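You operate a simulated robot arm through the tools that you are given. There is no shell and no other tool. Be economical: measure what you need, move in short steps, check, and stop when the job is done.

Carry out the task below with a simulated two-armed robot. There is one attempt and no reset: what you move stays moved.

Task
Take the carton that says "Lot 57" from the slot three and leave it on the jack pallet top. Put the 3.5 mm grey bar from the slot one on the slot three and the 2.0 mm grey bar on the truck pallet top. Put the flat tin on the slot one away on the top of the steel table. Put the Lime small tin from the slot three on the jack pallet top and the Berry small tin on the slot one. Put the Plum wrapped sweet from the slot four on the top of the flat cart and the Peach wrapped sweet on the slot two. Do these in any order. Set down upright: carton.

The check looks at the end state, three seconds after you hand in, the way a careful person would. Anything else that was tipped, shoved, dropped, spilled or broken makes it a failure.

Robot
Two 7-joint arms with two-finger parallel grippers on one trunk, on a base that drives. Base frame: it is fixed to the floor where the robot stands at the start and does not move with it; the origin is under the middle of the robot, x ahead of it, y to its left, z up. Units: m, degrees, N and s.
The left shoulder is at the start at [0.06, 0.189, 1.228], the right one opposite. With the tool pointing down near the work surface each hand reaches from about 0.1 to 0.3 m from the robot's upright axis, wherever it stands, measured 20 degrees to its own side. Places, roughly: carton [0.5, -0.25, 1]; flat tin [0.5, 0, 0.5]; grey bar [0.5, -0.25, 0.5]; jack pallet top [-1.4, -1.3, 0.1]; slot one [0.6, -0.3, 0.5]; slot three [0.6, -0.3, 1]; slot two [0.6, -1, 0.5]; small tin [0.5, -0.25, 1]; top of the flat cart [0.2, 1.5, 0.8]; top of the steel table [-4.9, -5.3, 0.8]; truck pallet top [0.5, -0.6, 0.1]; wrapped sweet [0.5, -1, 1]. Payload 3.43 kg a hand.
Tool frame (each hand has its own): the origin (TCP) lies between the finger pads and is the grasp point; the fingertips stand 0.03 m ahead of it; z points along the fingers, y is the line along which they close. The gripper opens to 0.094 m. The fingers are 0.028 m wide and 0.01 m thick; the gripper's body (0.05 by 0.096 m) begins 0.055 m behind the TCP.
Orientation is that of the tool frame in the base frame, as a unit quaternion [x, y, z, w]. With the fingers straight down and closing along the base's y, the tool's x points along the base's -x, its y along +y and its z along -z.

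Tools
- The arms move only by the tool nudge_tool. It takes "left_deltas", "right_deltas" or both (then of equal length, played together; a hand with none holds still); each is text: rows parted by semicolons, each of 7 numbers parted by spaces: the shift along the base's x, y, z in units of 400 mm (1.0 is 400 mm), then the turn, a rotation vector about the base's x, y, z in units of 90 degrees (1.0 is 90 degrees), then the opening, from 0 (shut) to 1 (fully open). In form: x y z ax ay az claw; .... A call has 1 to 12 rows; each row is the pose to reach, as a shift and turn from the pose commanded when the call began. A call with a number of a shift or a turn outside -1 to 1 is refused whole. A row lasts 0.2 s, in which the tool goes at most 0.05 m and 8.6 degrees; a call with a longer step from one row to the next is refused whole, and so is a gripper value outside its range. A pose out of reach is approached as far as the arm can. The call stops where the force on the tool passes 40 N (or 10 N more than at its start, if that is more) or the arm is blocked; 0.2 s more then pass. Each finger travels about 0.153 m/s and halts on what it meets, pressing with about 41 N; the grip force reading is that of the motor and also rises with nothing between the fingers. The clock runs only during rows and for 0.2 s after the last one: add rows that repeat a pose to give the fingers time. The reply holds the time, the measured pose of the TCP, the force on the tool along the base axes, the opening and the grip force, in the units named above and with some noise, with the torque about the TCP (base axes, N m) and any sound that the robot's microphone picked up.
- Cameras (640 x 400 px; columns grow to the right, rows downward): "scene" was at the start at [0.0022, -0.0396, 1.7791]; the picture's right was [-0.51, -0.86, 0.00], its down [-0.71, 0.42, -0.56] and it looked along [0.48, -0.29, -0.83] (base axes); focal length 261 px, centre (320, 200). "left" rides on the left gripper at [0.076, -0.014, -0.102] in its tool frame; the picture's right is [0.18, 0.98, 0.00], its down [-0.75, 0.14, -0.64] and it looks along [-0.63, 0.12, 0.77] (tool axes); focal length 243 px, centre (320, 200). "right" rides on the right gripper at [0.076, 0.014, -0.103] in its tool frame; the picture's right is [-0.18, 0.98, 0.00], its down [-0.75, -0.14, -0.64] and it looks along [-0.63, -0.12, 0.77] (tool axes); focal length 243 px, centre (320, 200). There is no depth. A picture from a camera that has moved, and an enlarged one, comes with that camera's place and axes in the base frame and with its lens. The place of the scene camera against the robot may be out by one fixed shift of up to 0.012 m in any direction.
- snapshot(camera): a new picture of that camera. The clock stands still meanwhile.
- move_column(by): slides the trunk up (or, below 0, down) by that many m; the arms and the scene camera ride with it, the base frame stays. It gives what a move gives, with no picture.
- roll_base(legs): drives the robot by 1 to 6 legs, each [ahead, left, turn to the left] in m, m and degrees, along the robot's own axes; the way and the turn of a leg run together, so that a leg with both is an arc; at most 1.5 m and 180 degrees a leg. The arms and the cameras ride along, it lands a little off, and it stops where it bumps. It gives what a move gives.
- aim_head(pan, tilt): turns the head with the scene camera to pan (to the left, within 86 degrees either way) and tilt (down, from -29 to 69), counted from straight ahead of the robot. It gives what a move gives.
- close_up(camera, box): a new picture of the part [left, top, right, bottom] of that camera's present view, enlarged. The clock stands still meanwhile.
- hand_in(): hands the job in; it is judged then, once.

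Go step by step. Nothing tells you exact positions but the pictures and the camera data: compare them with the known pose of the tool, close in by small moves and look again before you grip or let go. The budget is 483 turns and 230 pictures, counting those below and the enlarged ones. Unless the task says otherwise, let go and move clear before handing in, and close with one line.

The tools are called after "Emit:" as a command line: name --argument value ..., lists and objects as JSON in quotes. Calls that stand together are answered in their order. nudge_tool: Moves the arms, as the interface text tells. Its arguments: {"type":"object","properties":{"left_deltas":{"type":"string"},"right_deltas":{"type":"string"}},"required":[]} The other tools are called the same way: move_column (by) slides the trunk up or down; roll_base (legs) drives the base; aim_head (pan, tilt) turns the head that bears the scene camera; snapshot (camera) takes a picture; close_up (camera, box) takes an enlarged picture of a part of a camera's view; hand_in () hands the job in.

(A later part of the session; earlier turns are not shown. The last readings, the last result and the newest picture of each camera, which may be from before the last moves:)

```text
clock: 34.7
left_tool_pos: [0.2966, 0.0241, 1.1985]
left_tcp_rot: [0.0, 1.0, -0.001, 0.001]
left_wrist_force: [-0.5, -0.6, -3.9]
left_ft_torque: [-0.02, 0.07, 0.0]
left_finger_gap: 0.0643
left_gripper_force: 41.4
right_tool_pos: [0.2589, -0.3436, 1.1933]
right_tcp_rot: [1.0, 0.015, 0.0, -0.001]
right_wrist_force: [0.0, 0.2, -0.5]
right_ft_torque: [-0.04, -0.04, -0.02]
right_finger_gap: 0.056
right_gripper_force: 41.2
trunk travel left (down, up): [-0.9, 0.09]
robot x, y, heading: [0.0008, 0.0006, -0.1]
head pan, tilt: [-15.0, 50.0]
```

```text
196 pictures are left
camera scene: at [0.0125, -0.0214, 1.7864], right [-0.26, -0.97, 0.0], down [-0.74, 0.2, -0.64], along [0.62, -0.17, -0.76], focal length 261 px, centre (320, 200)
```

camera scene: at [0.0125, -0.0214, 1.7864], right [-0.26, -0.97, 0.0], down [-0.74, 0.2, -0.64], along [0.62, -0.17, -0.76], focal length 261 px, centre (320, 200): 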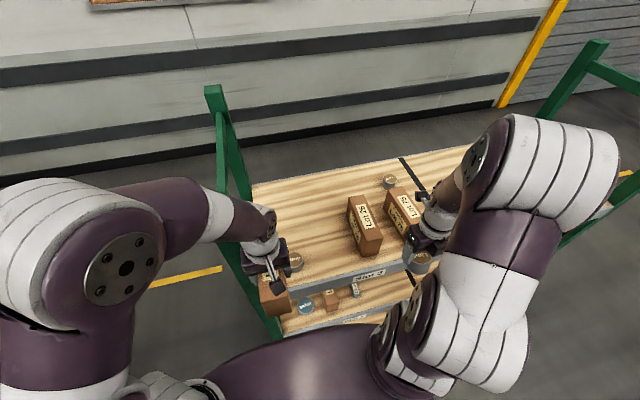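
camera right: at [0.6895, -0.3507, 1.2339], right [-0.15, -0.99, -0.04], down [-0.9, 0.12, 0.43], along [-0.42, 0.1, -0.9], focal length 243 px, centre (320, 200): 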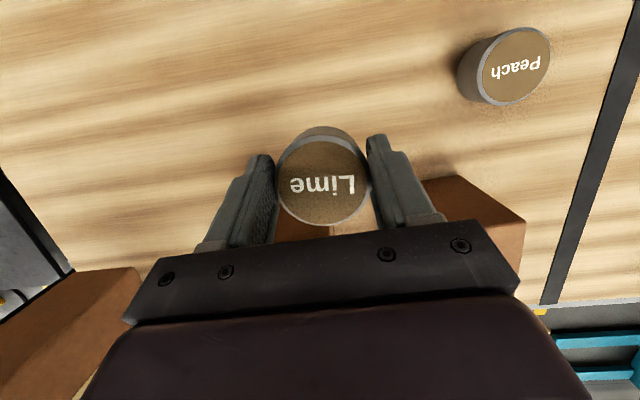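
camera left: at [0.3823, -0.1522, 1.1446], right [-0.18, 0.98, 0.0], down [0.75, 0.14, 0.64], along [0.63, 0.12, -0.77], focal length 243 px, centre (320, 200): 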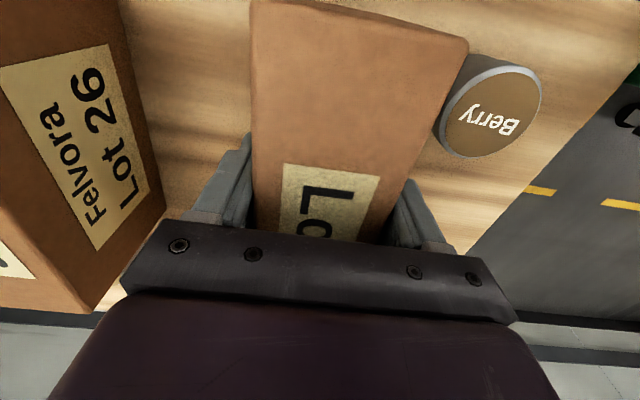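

Both Lot 57 and Lime are held over the shelf edge. I back away and turn right to view the jack pallet.

Emit:
roll_base --legs '[[-0.5, 0, 0], [0, 0, -90]]'

Emit:
aim_head --pan -50 --tilt 40

Emit:
snapshot --camera "scene"

Emit:
aim_head --pan -20 --tilt 40

Emit:
snapshot --camera "scene"

```text
clock: 41.5
left_tool_pos: [-0.4788, -0.3019, 1.1972]
left_tcp_rot: [0.7, 0.714, 0.0, 0.0]
left_wrist_force: [0.0, 0.3, -3.2]
left_ft_torque: [0.11, 0.01, -0.01]
left_finger_gap: 0.0642
left_gripper_force: 41.0
right_tool_pos: [-0.8464, -0.272, 1.1931]
right_tcp_rot: [0.725, -0.689, -0.001, -0.001]
right_wrist_force: [-0.1, 0.2, -1.3]
right_ft_torque: [-0.02, 0.04, 0.0]
right_finger_gap: 0.0562
right_gripper_force: 40.8
trunk travel left (down, up): [-0.9, 0.09]
robot x, y, heading: [-0.5055, -0.0022, -89.0]
head pan, tilt: [-15.0, 50.0]
```

```text
clock: 42.5
left_tool_pos: [-0.4794, -0.3019, 1.1969]
left_tcp_rot: [0.7, 0.715, 0.001, 0.0]
left_wrist_force: [0.5, 0.8, -3.7]
left_ft_torque: [0.08, 0.01, -0.04]
left_finger_gap: 0.0641
left_gripper_force: 41.5
right_tool_pos: [-0.8475, -0.271, 1.1916]
right_tcp_rot: [0.725, -0.689, 0.0, -0.001]
right_wrist_force: [0.9, -0.3, -0.9]
right_ft_torque: [-0.04, 0.01, 0.02]
right_finger_gap: 0.0565
right_gripper_force: 41.2
trunk travel left (down, up): [-0.9, 0.09]
robot x, y, heading: [-0.5067, -0.0022, -89.0]
head pan, tilt: [-50.0, 40.0]
```

```text
195 pictures are left
camera scene: at [-0.5721, -0.0027, 1.8005], right [-0.66, 0.75, 0.0], down [0.48, 0.42, -0.77], along [-0.58, -0.5, -0.64], focal length 261 px, centre (320, 200)
```

scene: 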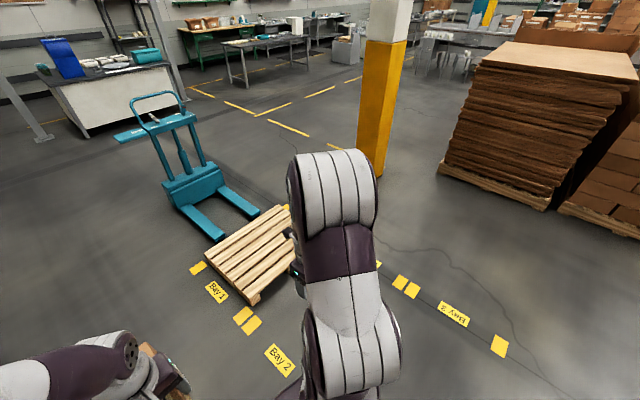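

```text
clock: 43.5
left_tool_pos: [-0.4794, -0.3015, 1.1971]
left_tcp_rot: [0.699, 0.715, 0.0, 0.0]
left_wrist_force: [-0.1, -0.2, -4.0]
left_ft_torque: [0.12, -0.02, 0.02]
left_finger_gap: 0.0644
left_gripper_force: 41.2
right_tool_pos: [-0.8475, -0.2711, 1.1945]
right_tcp_rot: [0.726, -0.688, 0.0, 0.0]
right_wrist_force: [-0.2, 0.3, -1.8]
right_ft_torque: [-0.03, 0.03, 0.0]
right_finger_gap: 0.0562
right_gripper_force: 40.8
trunk travel left (down, up): [-0.9, 0.09]
robot x, y, heading: [-0.5076, -0.0019, -89.1]
head pan, tilt: [-20.0, 40.0]
```

```text
194 pictures are left
camera scene: at [-0.5358, -0.0271, 1.8005], right [-0.95, 0.32, 0.0], down [0.21, 0.61, -0.77], along [-0.25, -0.72, -0.64], focal length 261 px, centre (320, 200)
```

scene: 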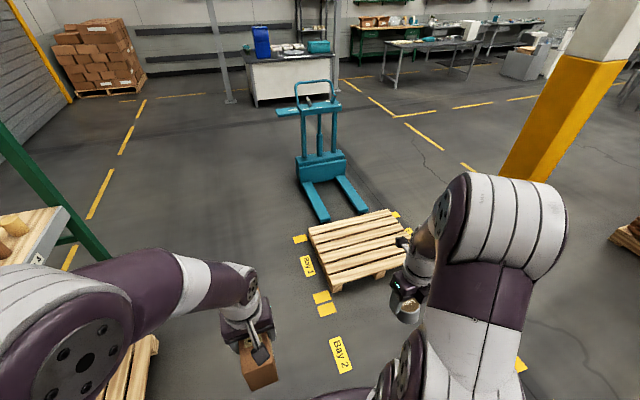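

Emit:
roll_base --legs '[[0, -0.74, 0], [0.42, 0, -1]]'

Emit:
aim_head --pan 0 --tilt 60

Emit:
snapshot --camera "scene"

Emit:
snapshot --camera "left"

Emit:
snapshot --camera "right"

```text
clock: 49.6
left_tool_pos: [-1.2094, -0.7328, 1.1981]
left_tcp_rot: [0.701, 0.714, 0.0, 0.0]
left_wrist_force: [0.5, -0.7, -3.3]
left_ft_torque: [0.06, -0.04, 0.0]
left_finger_gap: 0.0642
left_gripper_force: 40.9
right_tool_pos: [-1.5769, -0.7009, 1.1938]
right_tcp_rot: [0.724, -0.69, 0.0, -0.001]
right_wrist_force: [0.3, 0.6, -0.4]
right_ft_torque: [-0.02, 0.01, -0.01]
right_finger_gap: 0.0558
right_gripper_force: 41.3
trunk travel left (down, up): [-0.9, 0.09]
robot x, y, heading: [-1.2378, -0.4415, -88.8]
head pan, tilt: [-20.0, 40.0]
```

```text
clock: 50.5
left_tool_pos: [-1.2095, -0.7347, 1.1972]
left_tcp_rot: [0.701, 0.713, 0.0, 0.0]
left_wrist_force: [-0.5, 0.4, -3.8]
left_ft_torque: [0.06, -0.02, -0.01]
left_finger_gap: 0.0641
left_gripper_force: 40.5
right_tool_pos: [-1.5777, -0.7031, 1.1915]
right_tcp_rot: [0.724, -0.69, 0.0, -0.001]
right_wrist_force: [1.1, -0.7, 0.0]
right_ft_torque: [-0.01, 0.03, 0.0]
right_finger_gap: 0.0562
right_gripper_force: 41.5
trunk travel left (down, up): [-0.9, 0.09]
robot x, y, heading: [-1.2361, -0.4336, -88.8]
head pan, tilt: [0.0, 60.0]
```

```text
193 pictures are left
camera scene: at [-1.2365, -0.4467, 1.7738], right [-1.0, -0.02, 0.0], down [-0.01, 0.87, -0.5], along [0.01, -0.5, -0.87], focal length 261 px, centre (320, 200)
```

scene: 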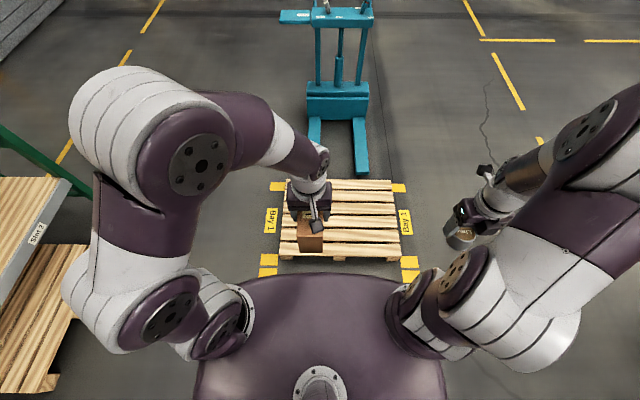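

```text
192 pictures are left
camera left: at [-1.2256, -0.6589, 1.2987], right [0.98, 0.2, 0.0], down [0.15, -0.75, 0.64], along [0.13, -0.63, -0.77], focal length 243 px, centre (320, 200)
```

left: 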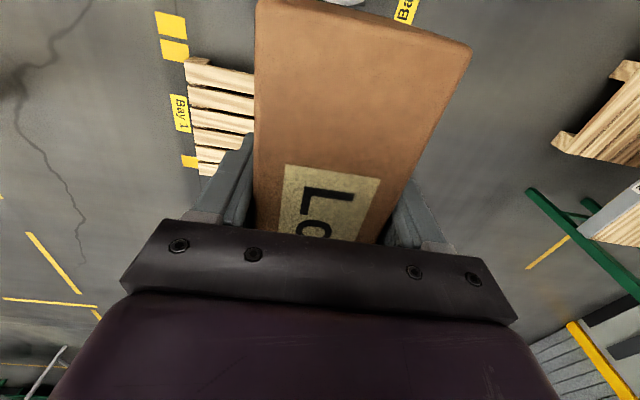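

```text
191 pictures are left
camera right: at [-1.5878, -0.7809, 1.2953], right [-0.99, 0.14, 0.0], down [0.1, 0.76, 0.64], along [0.09, 0.64, -0.77], focal length 243 px, centre (320, 200)
```

right: 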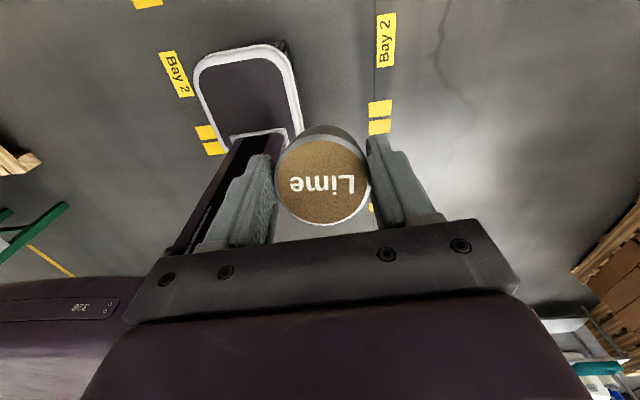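

Emit:
roll_base --legs '[[0.19, -0.1, -1]]'

Emit:
move_column --by -0.6

Emit:
snapshot --camera "scene"

Emit:
snapshot --camera "left"

```text
clock: 52.1
left_tool_pos: [-1.3112, -0.921, 1.1984]
left_tcp_rot: [0.707, 0.707, 0.0, 0.001]
left_wrist_force: [-0.3, 0.5, -3.6]
left_ft_torque: [0.09, -0.02, 0.03]
left_finger_gap: 0.0641
left_gripper_force: 41.0
right_tool_pos: [-1.6782, -0.8831, 1.1953]
right_tcp_rot: [0.717, -0.697, 0.0, 0.0]
right_wrist_force: [0.1, -0.2, -0.1]
right_ft_torque: [-0.02, 0.02, -0.03]
right_finger_gap: 0.0561
right_gripper_force: 40.9
trunk travel left (down, up): [-0.9, 0.09]
robot x, y, heading: [-1.3348, -0.6231, -90.3]
head pan, tilt: [0.0, 60.0]
```

```text
refused: -0.6 is not a number from -0.4 to 0.4
```

```text
190 pictures are left
camera scene: at [-1.3323, -0.6306, 1.7738], right [-1.0, 0.0, 0.0], down [0.0, 0.87, -0.5], along [0.0, -0.5, -0.87], focal length 261 px, centre (320, 200)
```

scene: 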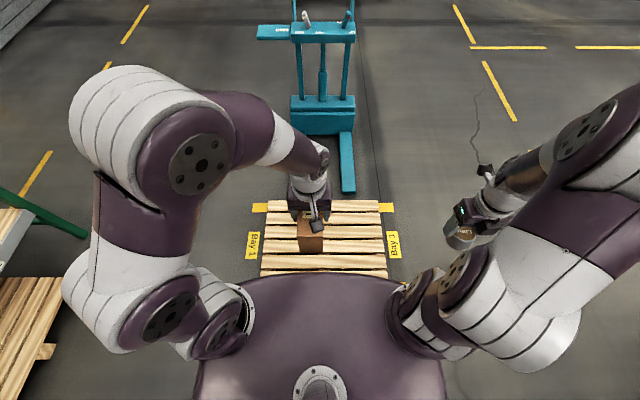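

```text
189 pictures are left
camera left: at [-1.3261, -0.844, 1.2993], right [0.98, 0.18, 0.0], down [0.14, -0.75, 0.64], along [0.12, -0.63, -0.77], focal length 243 px, centre (320, 200)
```

left: 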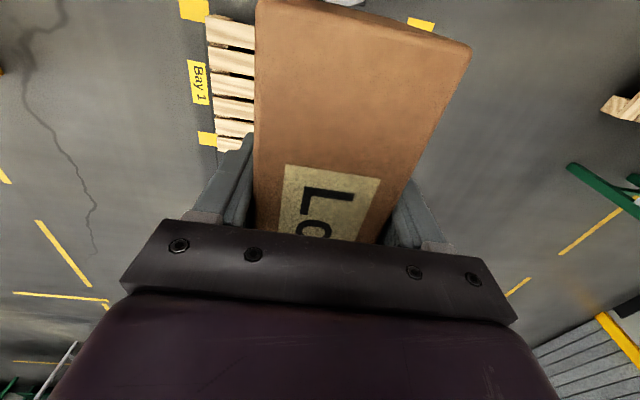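

Emit:
move_column --by -0.4

Emit:
move_column --by -0.35

Emit:
snapshot --camera "scene"

Emit:
snapshot --camera "left"

Emit:
snapshot --camera "right"

```text
clock: 56.0
left_tool_pos: [-1.3127, -0.9224, 0.7969]
left_tcp_rot: [0.707, 0.707, 0.0, 0.0]
left_wrist_force: [-0.5, 0.0, -3.4]
left_ft_torque: [0.08, -0.01, 0.02]
left_finger_gap: 0.0643
left_gripper_force: 40.9
right_tool_pos: [-1.6805, -0.883, 0.7938]
right_tcp_rot: [0.717, -0.697, -0.002, -0.001]
right_wrist_force: [0.6, 0.0, -1.2]
right_ft_torque: [-0.05, 0.0, 0.0]
right_finger_gap: 0.0563
right_gripper_force: 41.4
trunk travel left (down, up): [-0.5, 0.49]
robot x, y, heading: [-1.3334, -0.6213, -90.3]
head pan, tilt: [0.0, 60.0]
```

```text
clock: 59.4
left_tool_pos: [-1.3123, -0.922, 0.4472]
left_tcp_rot: [0.708, 0.707, 0.0, 0.0]
left_wrist_force: [1.1, -0.4, -4.0]
left_ft_torque: [0.08, -0.01, 0.0]
left_finger_gap: 0.0642
left_gripper_force: 40.7
right_tool_pos: [-1.6799, -0.8841, 0.4428]
right_tcp_rot: [0.717, -0.697, -0.001, 0.0]
right_wrist_force: [-0.4, 0.1, -0.4]
right_ft_torque: [-0.01, -0.02, 0.01]
right_finger_gap: 0.0561
right_gripper_force: 41.3
trunk travel left (down, up): [-0.15, 0.84]
robot x, y, heading: [-1.3336, -0.6206, -90.1]
head pan, tilt: [0.0, 60.0]
```

```text
188 pictures are left
camera scene: at [-1.3338, -0.6332, 1.0238], right [-1.0, 0.0, 0.0], down [0.0, 0.87, -0.5], along [0.0, -0.5, -0.87], focal length 261 px, centre (320, 200)
```

scene: 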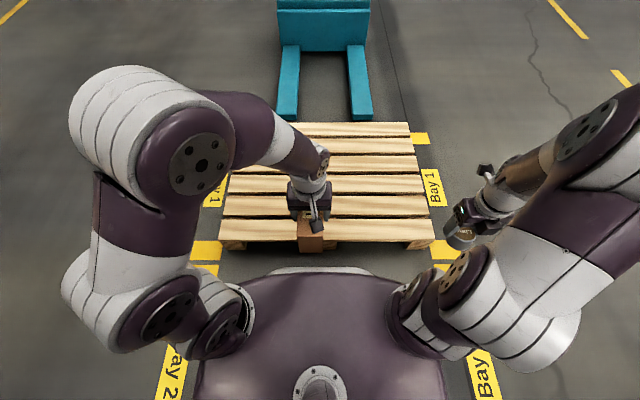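

```text
187 pictures are left
camera left: at [-1.3271, -0.8458, 0.5489], right [0.98, 0.18, 0.0], down [0.14, -0.75, 0.64], along [0.12, -0.63, -0.77], focal length 243 px, centre (320, 200)
```

left: 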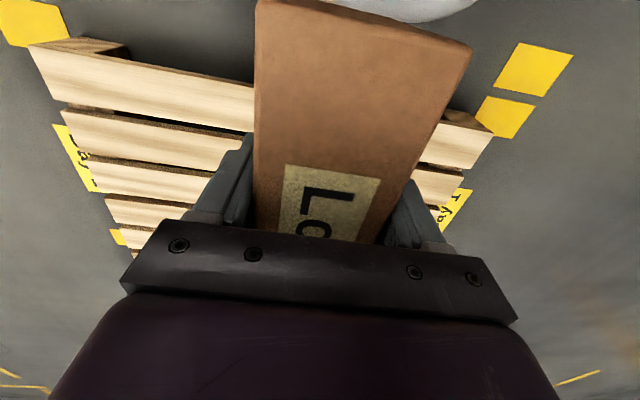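

```text
186 pictures are left
camera right: at [-1.6916, -0.9609, 0.5455], right [-0.99, 0.16, 0.0], down [0.12, 0.76, 0.64], along [0.1, 0.64, -0.77], focal length 243 px, centre (320, 200)
```

right: 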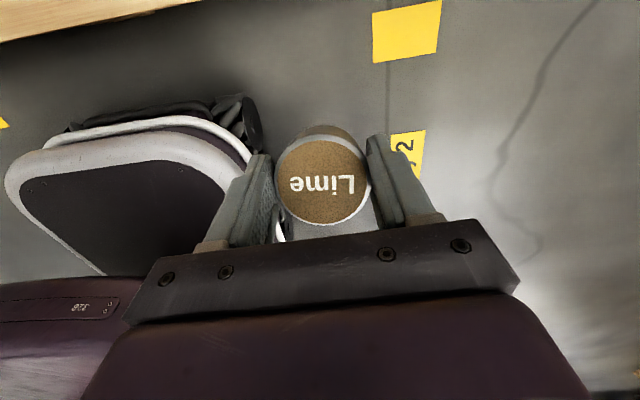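

Emit:
move_column --by -0.12

Emit:
nudge_tool --left_deltas "0.06 -0.09 0 0 0 0 0.4; 0.12 -0.18 0 0 0 0 0.4; 0.18 -0.27 0 0 0 0 0.4; 0.23 -0.36 0 0 0 0 0.4; 0.23 -0.445 0 0 0 0 0.4; 0.23 -0.445 -0.05 0 0 0 0.4; 0.23 -0.445 -0.1 0 0 0 0.4; 0.23 -0.445 -0.1 0 0 0 0.4"

Emit:
snapshot --camera "scene"

Emit:
snapshot --camera "left"

```text
clock: 60.9
left_tool_pos: [-1.3135, -0.9227, 0.3269]
left_tcp_rot: [0.709, 0.705, -0.001, 0.0]
left_wrist_force: [2.4, -3.1, 7.1]
left_ft_torque: [0.64, -0.25, -0.21]
left_finger_gap: 0.0641
left_gripper_force: 40.7
right_tool_pos: [-1.6793, -0.8836, 0.3231]
right_tcp_rot: [0.717, -0.697, -0.001, -0.001]
right_wrist_force: [0.2, 0.4, -1.5]
right_ft_torque: [-0.01, 0.02, 0.04]
right_finger_gap: 0.0561
right_gripper_force: 41.0
trunk travel left (down, up): [-0.03, 0.96]
robot x, y, heading: [-1.3318, -0.6226, -90.2]
head pan, tilt: [0.0, 60.0]
```

```text
clock: 62.7
left_tool_pos: [-1.2174, -1.0995, 0.2866]
left_tcp_rot: [0.708, 0.707, 0.0, 0.0]
left_wrist_force: [0.0, -0.9, -3.7]
left_ft_torque: [0.09, 0.01, 0.05]
left_finger_gap: 0.0641
left_gripper_force: 40.9
right_tool_pos: [-1.6809, -0.8835, 0.3244]
right_tcp_rot: [0.718, -0.696, 0.0, -0.001]
right_wrist_force: [-1.0, -0.5, -0.3]
right_ft_torque: [-0.02, -0.01, -0.02]
right_finger_gap: 0.0561
right_gripper_force: 41.1
trunk travel left (down, up): [-0.03, 0.96]
robot x, y, heading: [-1.3352, -0.627, -90.1]
head pan, tilt: [0.0, 60.0]
```

```text
185 pictures are left
camera scene: at [-1.3337, -0.6334, 0.9038], right [-1.0, 0.0, 0.0], down [0.0, 0.87, -0.5], along [0.0, -0.5, -0.87], focal length 261 px, centre (320, 200)
```

scene: 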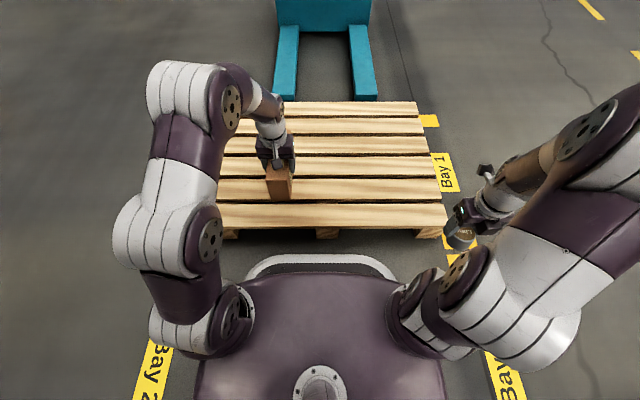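

```text
184 pictures are left
camera left: at [-1.2322, -1.0228, 0.3881], right [0.98, 0.18, 0.0], down [0.14, -0.75, 0.64], along [0.12, -0.63, -0.77], focal length 243 px, centre (320, 200)
```

left: 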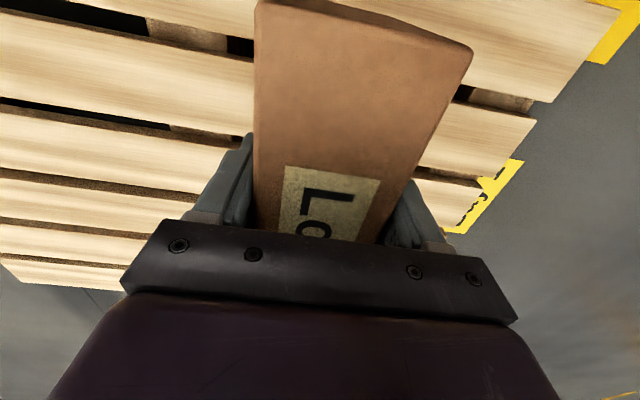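

Emit:
nudge_tool --left_deltas "0 0 -0.05 0 0 0 0.4; 0 0 -0.08 0 0 0 0.4; 0 0 -0.11 0 0 0 0.4; 0 0 -0.13 0 0 0 0.4; 0 0 -0.145 0 0 0 0.4; 0 0 -0.155 0 0 0 0.4; 0 0 -0.165 0 0 0 0.4; 0 0 -0.175 0 0 0 0.4"

Emit:
snapshot --camera "scene"

```text
clock: 64.5
left_tool_pos: [-1.2208, -1.1005, 0.2151]
left_tcp_rot: [0.708, 0.706, 0.0, 0.0]
left_wrist_force: [-0.7, -0.7, -4.4]
left_ft_torque: [0.07, 0.01, -0.03]
left_finger_gap: 0.0642
left_gripper_force: 41.1
right_tool_pos: [-1.6796, -0.8829, 0.3238]
right_tcp_rot: [0.718, -0.696, -0.001, -0.001]
right_wrist_force: [-0.4, 0.2, -0.2]
right_ft_torque: [-0.02, -0.01, 0.04]
right_finger_gap: 0.0561
right_gripper_force: 41.1
trunk travel left (down, up): [-0.03, 0.96]
robot x, y, heading: [-1.3357, -0.6232, -90.2]
head pan, tilt: [0.0, 60.0]
```

```text
183 pictures are left
camera scene: at [-1.3337, -0.6333, 0.9038], right [-1.0, 0.0, 0.0], down [0.0, 0.87, -0.5], along [0.0, -0.5, -0.87], focal length 261 px, centre (320, 200)
```

scene: 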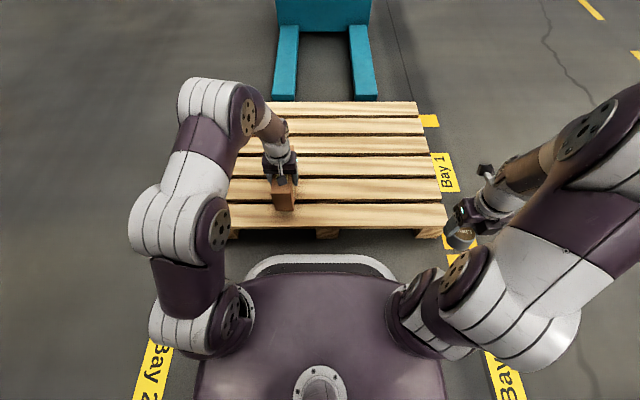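

Emit:
nudge_tool --left_deltas "0 0 -0.01 0 0 0 0.4; 0 0 -0.02 0 0 0 0.4; 0 0 -0.03 0 0 0 0.4; 0 0 -0.04 0 0 0 0.4; 0 0 -0.05 0 0 0 0.4; 0 0 -0.06 0 0 0 0.4"

```text
clock: 65.9
left_tool_pos: [-1.221, -1.1003, 0.1956]
left_tcp_rot: [0.708, 0.706, -0.001, 0.001]
left_wrist_force: [-3.3, 7.4, 17.2]
left_ft_torque: [-1.03, 0.01, -0.22]
left_finger_gap: 0.0645
left_gripper_force: 41.1
right_tool_pos: [-1.6793, -0.8833, 0.3243]
right_tcp_rot: [0.718, -0.696, -0.001, -0.001]
right_wrist_force: [0.1, -0.2, -1.1]
right_ft_torque: [0.0, 0.0, -0.01]
right_finger_gap: 0.0561
right_gripper_force: 41.1
trunk travel left (down, up): [-0.03, 0.96]
robot x, y, heading: [-1.3356, -0.6275, -90.2]
head pan, tilt: [0.0, 60.0]
```

Emit:
nudge_tool --left_deltas "0 0 0.006 0 0 0 0.4; 0 0 0.006 0 0 0 0.7; 0 0 0.006 0 0 0 0.85; 0 0 0.006 0 0 0 1; 0 0 0.006 0 0 0 1; 0 0 0.08 0 0 0 1; 0 0 0.18 0 0 0 1; 0 0 0.28 0 0 0 1; 0 0 0.38 0 0 0 1; 0 0.1 0.4 0 0 0 1"

Emit:
snapshot --camera "left"

Emit:
snapshot --camera "scene"

```text
clock: 68.1
left_tool_pos: [-1.2214, -1.0605, 0.3525]
left_tcp_rot: [0.708, 0.706, 0.0, -0.001]
left_wrist_force: [-0.3, -0.1, -0.9]
left_ft_torque: [-0.01, 0.01, 0.0]
left_finger_gap: 0.094
left_gripper_force: 0.0
right_tool_pos: [-1.6802, -0.8829, 0.3224]
right_tcp_rot: [0.717, -0.697, 0.0, -0.001]
right_wrist_force: [0.7, -0.3, -0.6]
right_ft_torque: [-0.03, -0.02, 0.01]
right_finger_gap: 0.056
right_gripper_force: 41.0
trunk travel left (down, up): [-0.03, 0.96]
robot x, y, heading: [-1.3338, -0.6229, -90.0]
head pan, tilt: [0.0, 60.0]
```

```text
182 pictures are left
camera left: at [-1.2356, -0.9845, 0.4539], right [0.98, 0.18, 0.0], down [0.14, -0.75, 0.64], along [0.12, -0.63, -0.77], focal length 243 px, centre (320, 200)
```

left: 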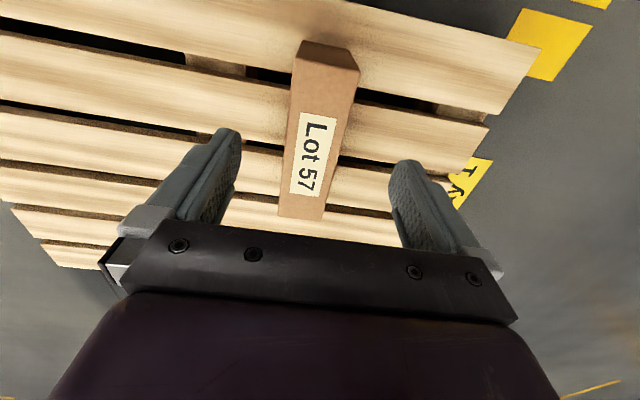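

```text
181 pictures are left
camera scene: at [-1.3338, -0.6332, 0.9037], right [-1.0, 0.0, 0.0], down [0.0, 0.87, -0.5], along [0.0, -0.5, -0.87], focal length 261 px, centre (320, 200)
```

scene: 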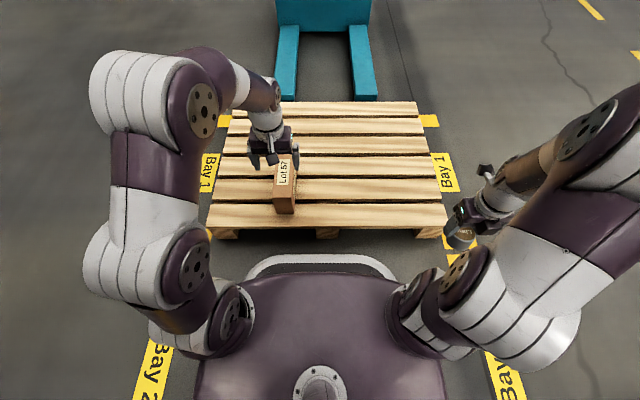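

Emit:
nudge_tool --right_deltas "0.08 -0.06 0 -0.05 0 0 0.3; 0.16 -0.12 0 -0.1 0 0 0.3; 0.24 -0.18 0 -0.15 0 0 0.3; 0.32 -0.25 0 -0.167 0 0 0.3; 0.4 -0.33 0 -0.167 0 0 0.3; 0.46 -0.42 0 -0.167 0 0 0.3; 0.5 -0.51 0 -0.167 0 0 0.3; 0.5 -0.59 0 -0.167 0 0 0.3; 0.5 -0.59 -0.1 -0.167 0 0 0.3; 0.5 -0.59 -0.2 -0.167 0 0 0.3; 0.5 -0.59 -0.25 -0.167 0 0 0.3; 0.5 -0.59 -0.3 -0.167 0 0 0.3"

Emit:
snapshot --camera "right"

Emit:
snapshot --camera "scene"

```text
clock: 70.7
left_tool_pos: [-1.2212, -1.0617, 0.3533]
left_tcp_rot: [0.707, 0.707, -0.001, 0.0]
left_wrist_force: [0.0, 0.3, -0.2]
left_ft_torque: [0.02, -0.03, -0.03]
left_finger_gap: 0.0939
left_gripper_force: 0.2
right_tool_pos: [-1.4809, -1.1197, 0.2037]
right_tcp_rot: [0.714, -0.688, 0.089, 0.095]
right_wrist_force: [0.7, 0.6, -1.0]
right_ft_torque: [0.01, 0.0, -0.02]
right_finger_gap: 0.0561
right_gripper_force: 41.5
right hand out of reach, approached as far as the arm can: row 5, 6, 7, 8, 9, 10, 11
trunk travel left (down, up): [-0.03, 0.96]
robot x, y, heading: [-1.3363, -0.6248, -90.1]
head pan, tilt: [0.0, 60.0]
```

```text
180 pictures are left
camera right: at [-1.4904, -1.1673, 0.3228], right [-0.99, 0.14, -0.04], down [0.11, 0.9, 0.42], along [0.09, 0.42, -0.9], focal length 243 px, centre (320, 200)
```

right: 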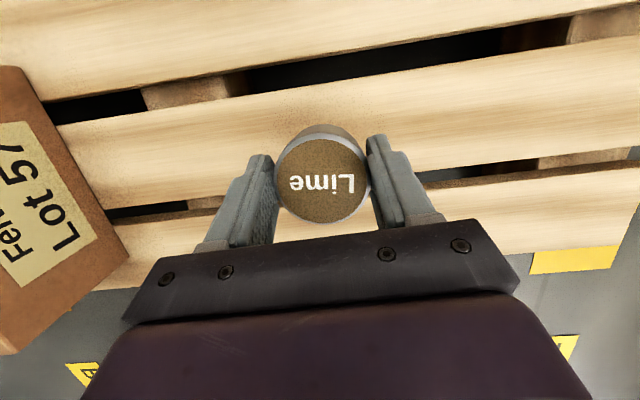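

```text
179 pictures are left
camera scene: at [-1.3337, -0.6329, 0.9038], right [-1.0, 0.0, 0.0], down [0.0, 0.87, -0.5], along [0.0, -0.5, -0.87], focal length 261 px, centre (320, 200)
```

scene: 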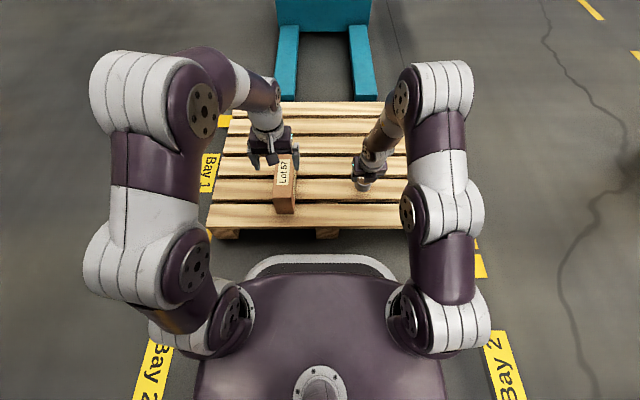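

Emit:
nudge_tool --right_deltas "0 0 -0.05 0 0 0 0.3; 0 0 -0.08 0 0 0 0.3; 0 0 -0.085 0 0 0 0.3; 0 0 -0.09 0 0 0 0.3; 0 0 -0.095 0 0 0 0.3; 0 0 -0.1 0 0 0 0.3"

```text
clock: 72.1
left_tool_pos: [-1.2201, -1.0605, 0.3549]
left_tcp_rot: [0.707, 0.707, -0.001, 0.0]
left_wrist_force: [0.3, 0.6, 0.2]
left_ft_torque: [-0.01, -0.01, 0.0]
left_finger_gap: 0.094
left_gripper_force: 0.0
right_tool_pos: [-1.4796, -1.1211, 0.1652]
right_tcp_rot: [0.712, -0.689, 0.093, 0.096]
right_wrist_force: [3.3, 6.1, 28.0]
right_ft_torque: [0.83, -0.4, 0.0]
right_finger_gap: 0.0562
right_gripper_force: 41.0
trunk travel left (down, up): [-0.03, 0.96]
robot x, y, heading: [-1.3368, -0.6219, -90.0]
head pan, tilt: [0.0, 60.0]
```

Emit:
nudge_tool --right_deltas "0 0 0.005 0 0 0 0.3; 0 0 0.005 0 0 0 0.65; 0 0 0.005 0 0 0 0.8; 0 0 0.005 0 0 0 1; 0 0 0.005 0 0 0 1; 0 0.02 0.08 0 0 0 1; 0 0.045 0.17 0 0 0 1; 0 0.07 0.26 0 0 0 1; 0 0.1 0.35 0 0 0 1"

Emit:
snapshot --camera "right"

Emit:
snapshot --camera "scene"

```text
clock: 74.1
left_tool_pos: [-1.2209, -1.0612, 0.352]
left_tcp_rot: [0.708, 0.706, 0.0, 0.0]
left_wrist_force: [0.5, 0.2, -0.3]
left_ft_torque: [0.0, -0.01, -0.01]
left_finger_gap: 0.094
left_gripper_force: 0.0
right_tool_pos: [-1.4811, -1.0608, 0.2795]
right_tcp_rot: [0.711, -0.691, 0.089, 0.094]
right_wrist_force: [-0.4, 0.1, -0.1]
right_ft_torque: [0.03, 0.0, 0.0]
right_finger_gap: 0.0942
right_gripper_force: 0.0
right hand out of reach, approached as far as the arm can: row 8, 9
trunk travel left (down, up): [-0.03, 0.96]
robot x, y, heading: [-1.3311, -0.6284, -90.0]
head pan, tilt: [0.0, 60.0]
```

```text
178 pictures are left
camera right: at [-1.4924, -1.1086, 0.3988], right [-0.99, 0.15, -0.04], down [0.12, 0.9, 0.42], along [0.1, 0.41, -0.91], focal length 243 px, centre (320, 200)
```

right: 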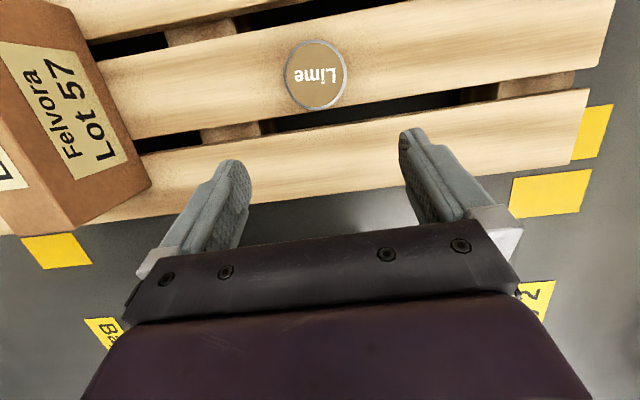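

```text
177 pictures are left
camera scene: at [-1.3337, -0.6331, 0.9038], right [-1.0, 0.0, 0.0], down [0.0, 0.87, -0.5], along [0.0, -0.5, -0.87], focal length 261 px, centre (320, 200)
```

scene: 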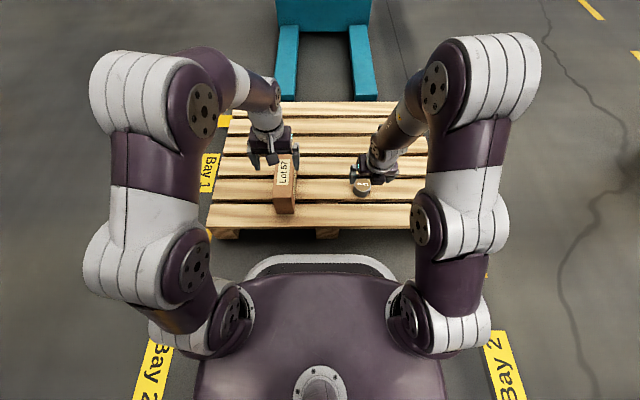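

Lot 57 and Lime are placed upright on the jack pallet. I raise the trunk, retract and drive back to the rack.

Emit:
move_column --by 0.4

Emit:
move_column --by 0.4

Emit:
nudge_tool --left_deltas "0 0.1 0 0 0 0 1; 0 0.2 0 0 0 0 1; 0 0.3 0 0 0 0 1; 0 0.35 0 0 0 0 1" --right_deltas "0 0.1 0 0.05 0 0 1; 0 0.2 0 0.1 0 0 1; -0.05 0.3 0 0.15 0 0 1; -0.1 0.35 0 0.167 0 0 1"

Emit:
roll_base --legs '[[-0.5, 0, 0], [0, 0, 90], [0.9, 0, 0]]'

Emit:
aim_head --pan 0 --tilt 45

Emit:
snapshot --camera "scene"

```text
clock: 77.9
left_tool_pos: [-1.2219, -1.0609, 0.7516]
left_tcp_rot: [0.708, 0.706, 0.001, 0.001]
left_wrist_force: [-0.6, 0.4, -0.1]
left_ft_torque: [0.0, -0.04, -0.01]
left_finger_gap: 0.0939
left_gripper_force: 0.1
right_tool_pos: [-1.4808, -1.061, 0.6795]
right_tcp_rot: [0.711, -0.691, 0.09, 0.095]
right_wrist_force: [0.4, -0.6, -0.5]
right_ft_torque: [-0.02, 0.01, 0.0]
right_finger_gap: 0.094
right_gripper_force: 0.1
trunk travel left (down, up): [-0.43, 0.56]
robot x, y, heading: [-1.3325, -0.6241, -90.2]
head pan, tilt: [0.0, 60.0]
```

```text
clock: 81.7
left_tool_pos: [-1.222, -1.0601, 1.1525]
left_tcp_rot: [0.708, 0.706, -0.001, 0.0]
left_wrist_force: [-0.1, -0.5, 0.2]
left_ft_torque: [0.01, 0.02, -0.02]
left_finger_gap: 0.0939
left_gripper_force: 0.1
right_tool_pos: [-1.482, -1.0605, 1.0803]
right_tcp_rot: [0.711, -0.691, 0.091, 0.095]
right_wrist_force: [0.0, 0.9, 0.0]
right_ft_torque: [0.0, 0.01, 0.01]
right_finger_gap: 0.0941
right_gripper_force: 0.0
trunk travel left (down, up): [-0.83, 0.16]
robot x, y, heading: [-1.3379, -0.6204, -89.7]
head pan, tilt: [0.0, 60.0]
```

```text
clock: 82.7
left_tool_pos: [-1.223, -0.9179, 1.1544]
left_tcp_rot: [0.708, 0.707, 0.0, 0.001]
left_wrist_force: [0.2, -0.1, 0.2]
left_ft_torque: [0.0, 0.01, -0.01]
left_finger_gap: 0.094
left_gripper_force: 0.1
right_tool_pos: [-1.5242, -0.9092, 1.0603]
right_tcp_rot: [0.717, -0.697, -0.008, 0.012]
right_wrist_force: [-1.1, -0.1, -0.7]
right_ft_torque: [0.03, 0.03, 0.0]
right_finger_gap: 0.094
right_gripper_force: 0.1
right hand out of reach, approached as far as the arm can: row 1, 2, 3, 4
trunk travel left (down, up): [-0.83, 0.16]
robot x, y, heading: [-1.3358, -0.6191, -90.0]
head pan, tilt: [0.0, 60.0]
```

```text
clock: 93.8
left_tool_pos: [-0.1584, 0.0248, 1.1523]
left_tcp_rot: [-0.011, 1.0, -0.001, 0.0]
left_wrist_force: [-0.1, 0.1, -0.2]
left_ft_torque: [-0.02, 0.01, -0.05]
left_finger_gap: 0.0937
left_gripper_force: 0.0
right_tool_pos: [-0.1597, -0.2766, 1.0613]
right_tcp_rot: [1.0, 0.027, 0.005, 0.013]
right_wrist_force: [0.7, 0.6, -0.7]
right_ft_torque: [0.03, 0.02, -0.02]
right_finger_gap: 0.0937
right_gripper_force: 0.0
trunk travel left (down, up): [-0.83, 0.16]
robot x, y, heading: [-0.4494, -0.0981, 1.2]
head pan, tilt: [0.0, 60.0]
```

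```text
clock: 94.6
left_tool_pos: [-0.1582, 0.0256, 1.1535]
left_tcp_rot: [-0.01, 1.0, 0.0, 0.0]
left_wrist_force: [-0.4, 0.7, 0.5]
left_ft_torque: [0.03, -0.02, -0.01]
left_finger_gap: 0.0942
left_gripper_force: 0.0
right_tool_pos: [-0.1603, -0.2751, 1.0625]
right_tcp_rot: [1.0, 0.026, 0.007, 0.013]
right_wrist_force: [-0.2, -0.2, 0.1]
right_ft_torque: [0.03, 0.02, 0.02]
right_finger_gap: 0.0941
right_gripper_force: 0.0
trunk travel left (down, up): [-0.83, 0.16]
robot x, y, heading: [-0.4508, -0.0915, 1.3]
head pan, tilt: [0.0, 45.0]
```

```text
176 pictures are left
camera scene: at [-0.429, -0.0959, 1.7232], right [0.02, -1.0, 0.0], down [-0.71, -0.01, -0.71], along [0.71, 0.01, -0.71], focal length 261 px, centre (320, 200)
```

scene: 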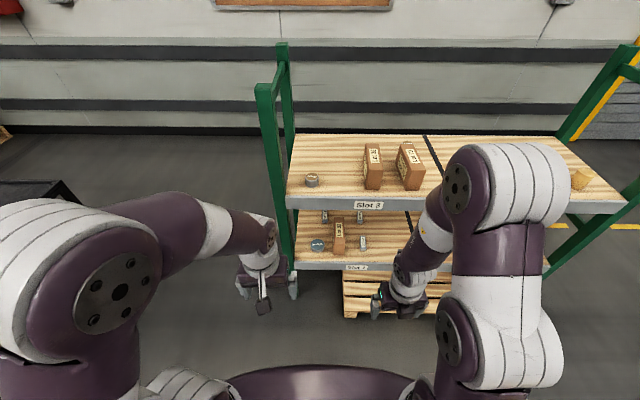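

Emit:
move_column --by -0.4

Emit:
aim_head --pan -5 --tilt 40

Emit:
close_up --camera "scene" --box '[230, 80, 470, 230]'

Emit:
snapshot --camera "scene"

```text
clock: 98.4
left_tool_pos: [-0.159, 0.0263, 0.7534]
left_tcp_rot: [-0.01, 1.0, 0.0, 0.001]
left_wrist_force: [0.3, 0.1, -0.6]
left_ft_torque: [-0.02, 0.03, 0.02]
left_finger_gap: 0.0942
left_gripper_force: 0.0
right_tool_pos: [-0.1598, -0.2752, 0.6612]
right_tcp_rot: [1.0, 0.027, 0.005, 0.014]
right_wrist_force: [-0.1, 0.6, -0.6]
right_ft_torque: [0.02, -0.03, 0.01]
right_finger_gap: 0.0942
right_gripper_force: 0.0
trunk travel left (down, up): [-0.43, 0.56]
robot x, y, heading: [-0.4515, -0.0972, 1.3]
head pan, tilt: [0.0, 45.0]
```

```text
clock: 99.1
left_tool_pos: [-0.1584, 0.0257, 0.7529]
left_tcp_rot: [-0.01, 1.0, 0.0, 0.0]
left_wrist_force: [-0.3, -0.2, 0.2]
left_ft_torque: [0.0, -0.01, -0.01]
left_finger_gap: 0.094
left_gripper_force: 0.0
right_tool_pos: [-0.1602, -0.2747, 0.6592]
right_tcp_rot: [1.0, 0.026, 0.006, 0.013]
right_wrist_force: [-0.1, 0.0, -0.4]
right_ft_torque: [-0.02, 0.0, 0.02]
right_finger_gap: 0.0938
right_gripper_force: 0.0
trunk travel left (down, up): [-0.43, 0.56]
robot x, y, heading: [-0.4554, -0.0923, 1.3]
head pan, tilt: [-5.0, 40.0]
```

```text
2.67 times, centred on (350, 155) of scene
camera zoom: at [-0.4258, -0.1032, 1.3305], right [-0.07, -1.0, 0.0], down [-0.64, 0.04, -0.77], along [0.76, -0.05, -0.64], focal length 697 px, centre (240, 320)
```

zoom: 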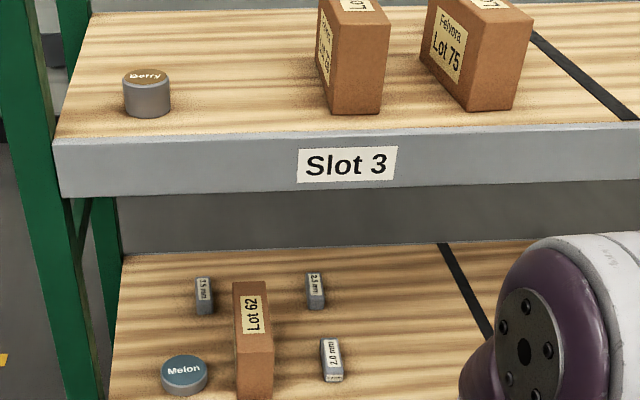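

```text
174 pictures are left
camera scene: at [-0.4258, -0.1032, 1.3305], right [-0.07, -1.0, 0.0], down [-0.64, 0.04, -0.77], along [0.76, -0.05, -0.64], focal length 261 px, centre (320, 200)
```

scene: 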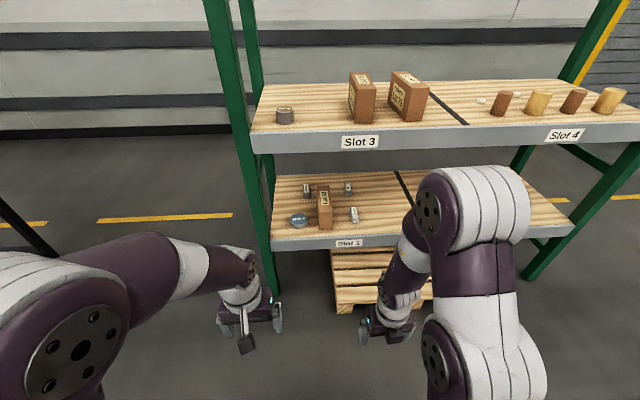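

Emit:
close_up --camera "scene" --box '[295, 175, 365, 225]'

Emit:
close_up --camera "scene" --box '[335, 175, 365, 200]'

```text
8.00 times, centred on (330, 200) of scene
camera zoom: at [-0.4258, -0.1032, 1.3305], right [-0.07, -1.0, 0.0], down [-0.64, 0.04, -0.77], along [0.76, -0.05, -0.64], focal length 2091 px, centre (240, 200)
```

zoom: 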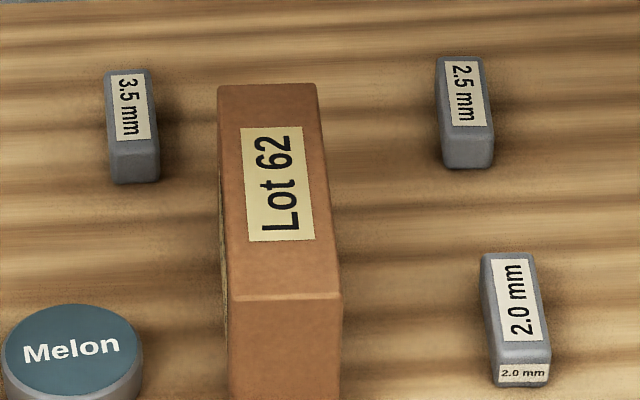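

```text
16.00 times, centred on (350, 188) of scene
camera zoom: at [-0.4258, -0.1032, 1.3305], right [-0.07, -1.0, 0.0], down [-0.64, 0.04, -0.77], along [0.76, -0.05, -0.64], focal length 4181 px, centre (-160, 400)
```

zoom: 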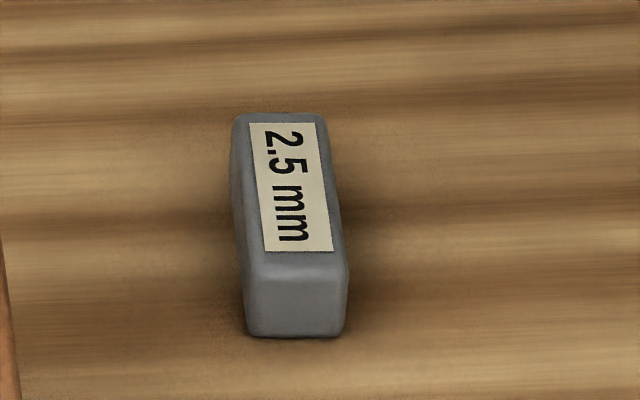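

Slot 1 shows the 3.5 mm bar near (0.66, -0.10), the 2.0 mm bar near (0.45, -0.32), the Melon flat tin near (0.44, -0.065), with Lot 62 between. I drive in close.

Emit:
roll_base --legs '[[0.42, 0, -1.3]]'

Emit:
snapshot --camera "left"

Emit:
snapshot --camera "right"

Emit:
snapshot --camera "scene"

```text
clock: 101.7
left_tool_pos: [0.2686, 0.0202, 0.7538]
left_tcp_rot: [0.004, 1.0, 0.001, -0.001]
left_wrist_force: [0.3, 0.0, 0.2]
left_ft_torque: [0.0, 0.02, -0.02]
left_finger_gap: 0.0943
left_gripper_force: 0.0
right_tool_pos: [0.257, -0.28, 0.6608]
right_tcp_rot: [1.0, 0.012, 0.004, 0.015]
right_wrist_force: [0.1, 0.4, -0.1]
right_ft_torque: [0.0, 0.0, -0.01]
right_finger_gap: 0.0941
right_gripper_force: 0.0
trunk travel left (down, up): [-0.43, 0.56]
robot x, y, heading: [-0.0337, -0.0938, -0.5]
head pan, tilt: [-5.0, 40.0]
```

```text
171 pictures are left
camera left: at [0.1916, 0.0064, 0.8549], right [-0.18, 0.98, 0.0], down [0.76, 0.14, 0.64], along [0.63, 0.11, -0.77], focal length 243 px, centre (320, 200)
```

left: 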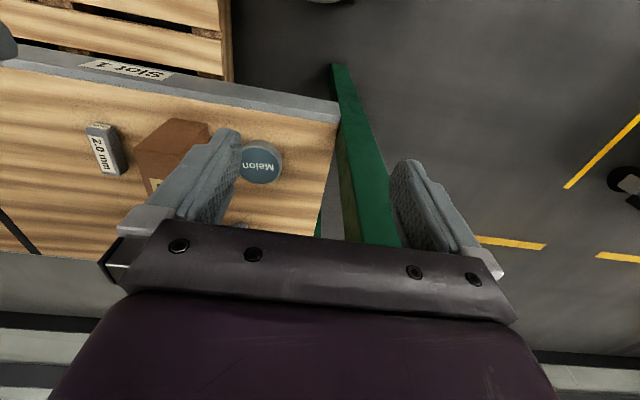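

```text
170 pictures are left
camera right: at [0.3338, -0.2909, 0.7644], right [-0.16, -0.99, 0.03], down [-0.76, 0.14, 0.63], along [-0.63, 0.08, -0.78], focal length 243 px, centre (320, 200)
```

right: 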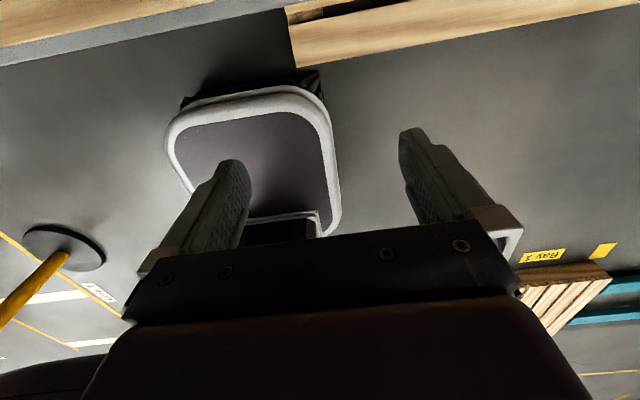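

```text
169 pictures are left
camera scene: at [-0.0024, -0.1013, 1.3305], right [-0.1, -1.0, 0.0], down [-0.64, 0.06, -0.77], along [0.76, -0.07, -0.64], focal length 261 px, centre (320, 200)
```

scene: 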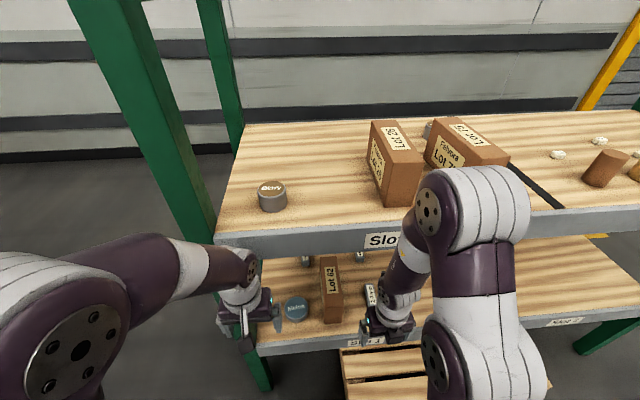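

Emit:
nudge_tool --right_deltas "0.08 -0.01 0 0 -0.07 0 1; 0.16 -0.02 0 0 -0.14 0 1; 0.24 -0.03 0 0 -0.2 0 1; 0.32 -0.0375 0 0 -0.222 0 1; 0.4 -0.0375 0 0 -0.222 0 1; 0.4 -0.0375 0 0 -0.222 0 1"

Emit:
snapshot --camera "right"

Emit:
snapshot --camera "scene"

```text
clock: 103.1
left_tool_pos: [0.2665, 0.0189, 0.7545]
left_tcp_rot: [0.004, 1.0, 0.0, 0.001]
left_wrist_force: [-0.9, 0.1, 0.3]
left_ft_torque: [0.0, 0.02, 0.01]
left_finger_gap: 0.0941
left_gripper_force: 0.0
right_tool_pos: [0.4149, -0.2959, 0.6602]
right_tcp_rot: [0.984, 0.009, 0.178, 0.016]
right_wrist_force: [0.6, 0.6, 0.1]
right_ft_torque: [0.0, 0.01, -0.01]
right_finger_gap: 0.094
right_gripper_force: 0.1
trunk travel left (down, up): [-0.43, 0.56]
robot x, y, heading: [-0.0305, -0.0934, -0.3]
head pan, tilt: [-5.0, 40.0]
```

```text
168 pictures are left
camera right: at [0.4504, -0.3065, 0.7831], right [-0.16, -0.99, -0.03], down [-0.93, 0.14, 0.33], along [-0.32, 0.08, -0.94], focal length 243 px, centre (320, 200)
```

right: 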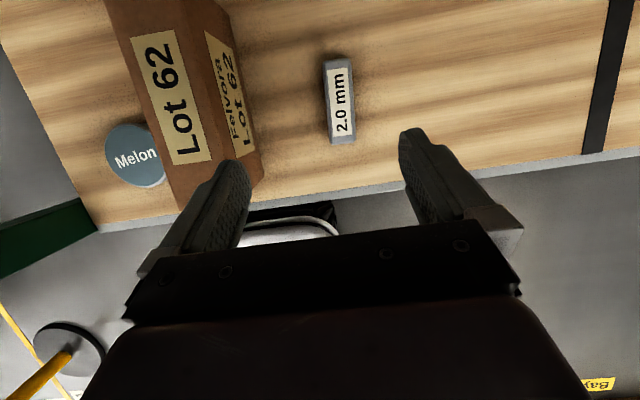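

```text
167 pictures are left
camera scene: at [-0.0053, -0.1014, 1.3304], right [-0.1, -1.0, 0.0], down [-0.64, 0.06, -0.77], along [0.76, -0.07, -0.64], focal length 261 px, centre (320, 200)
```

scene: 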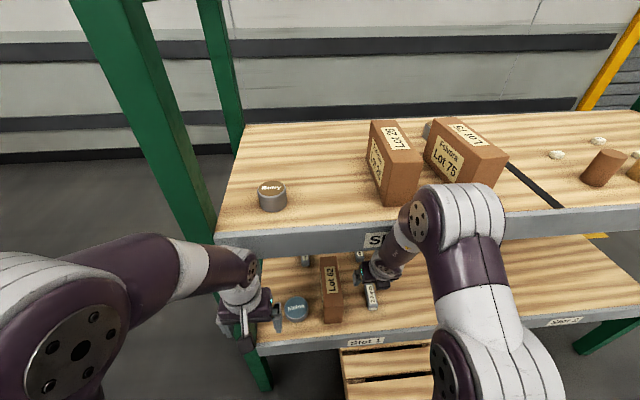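

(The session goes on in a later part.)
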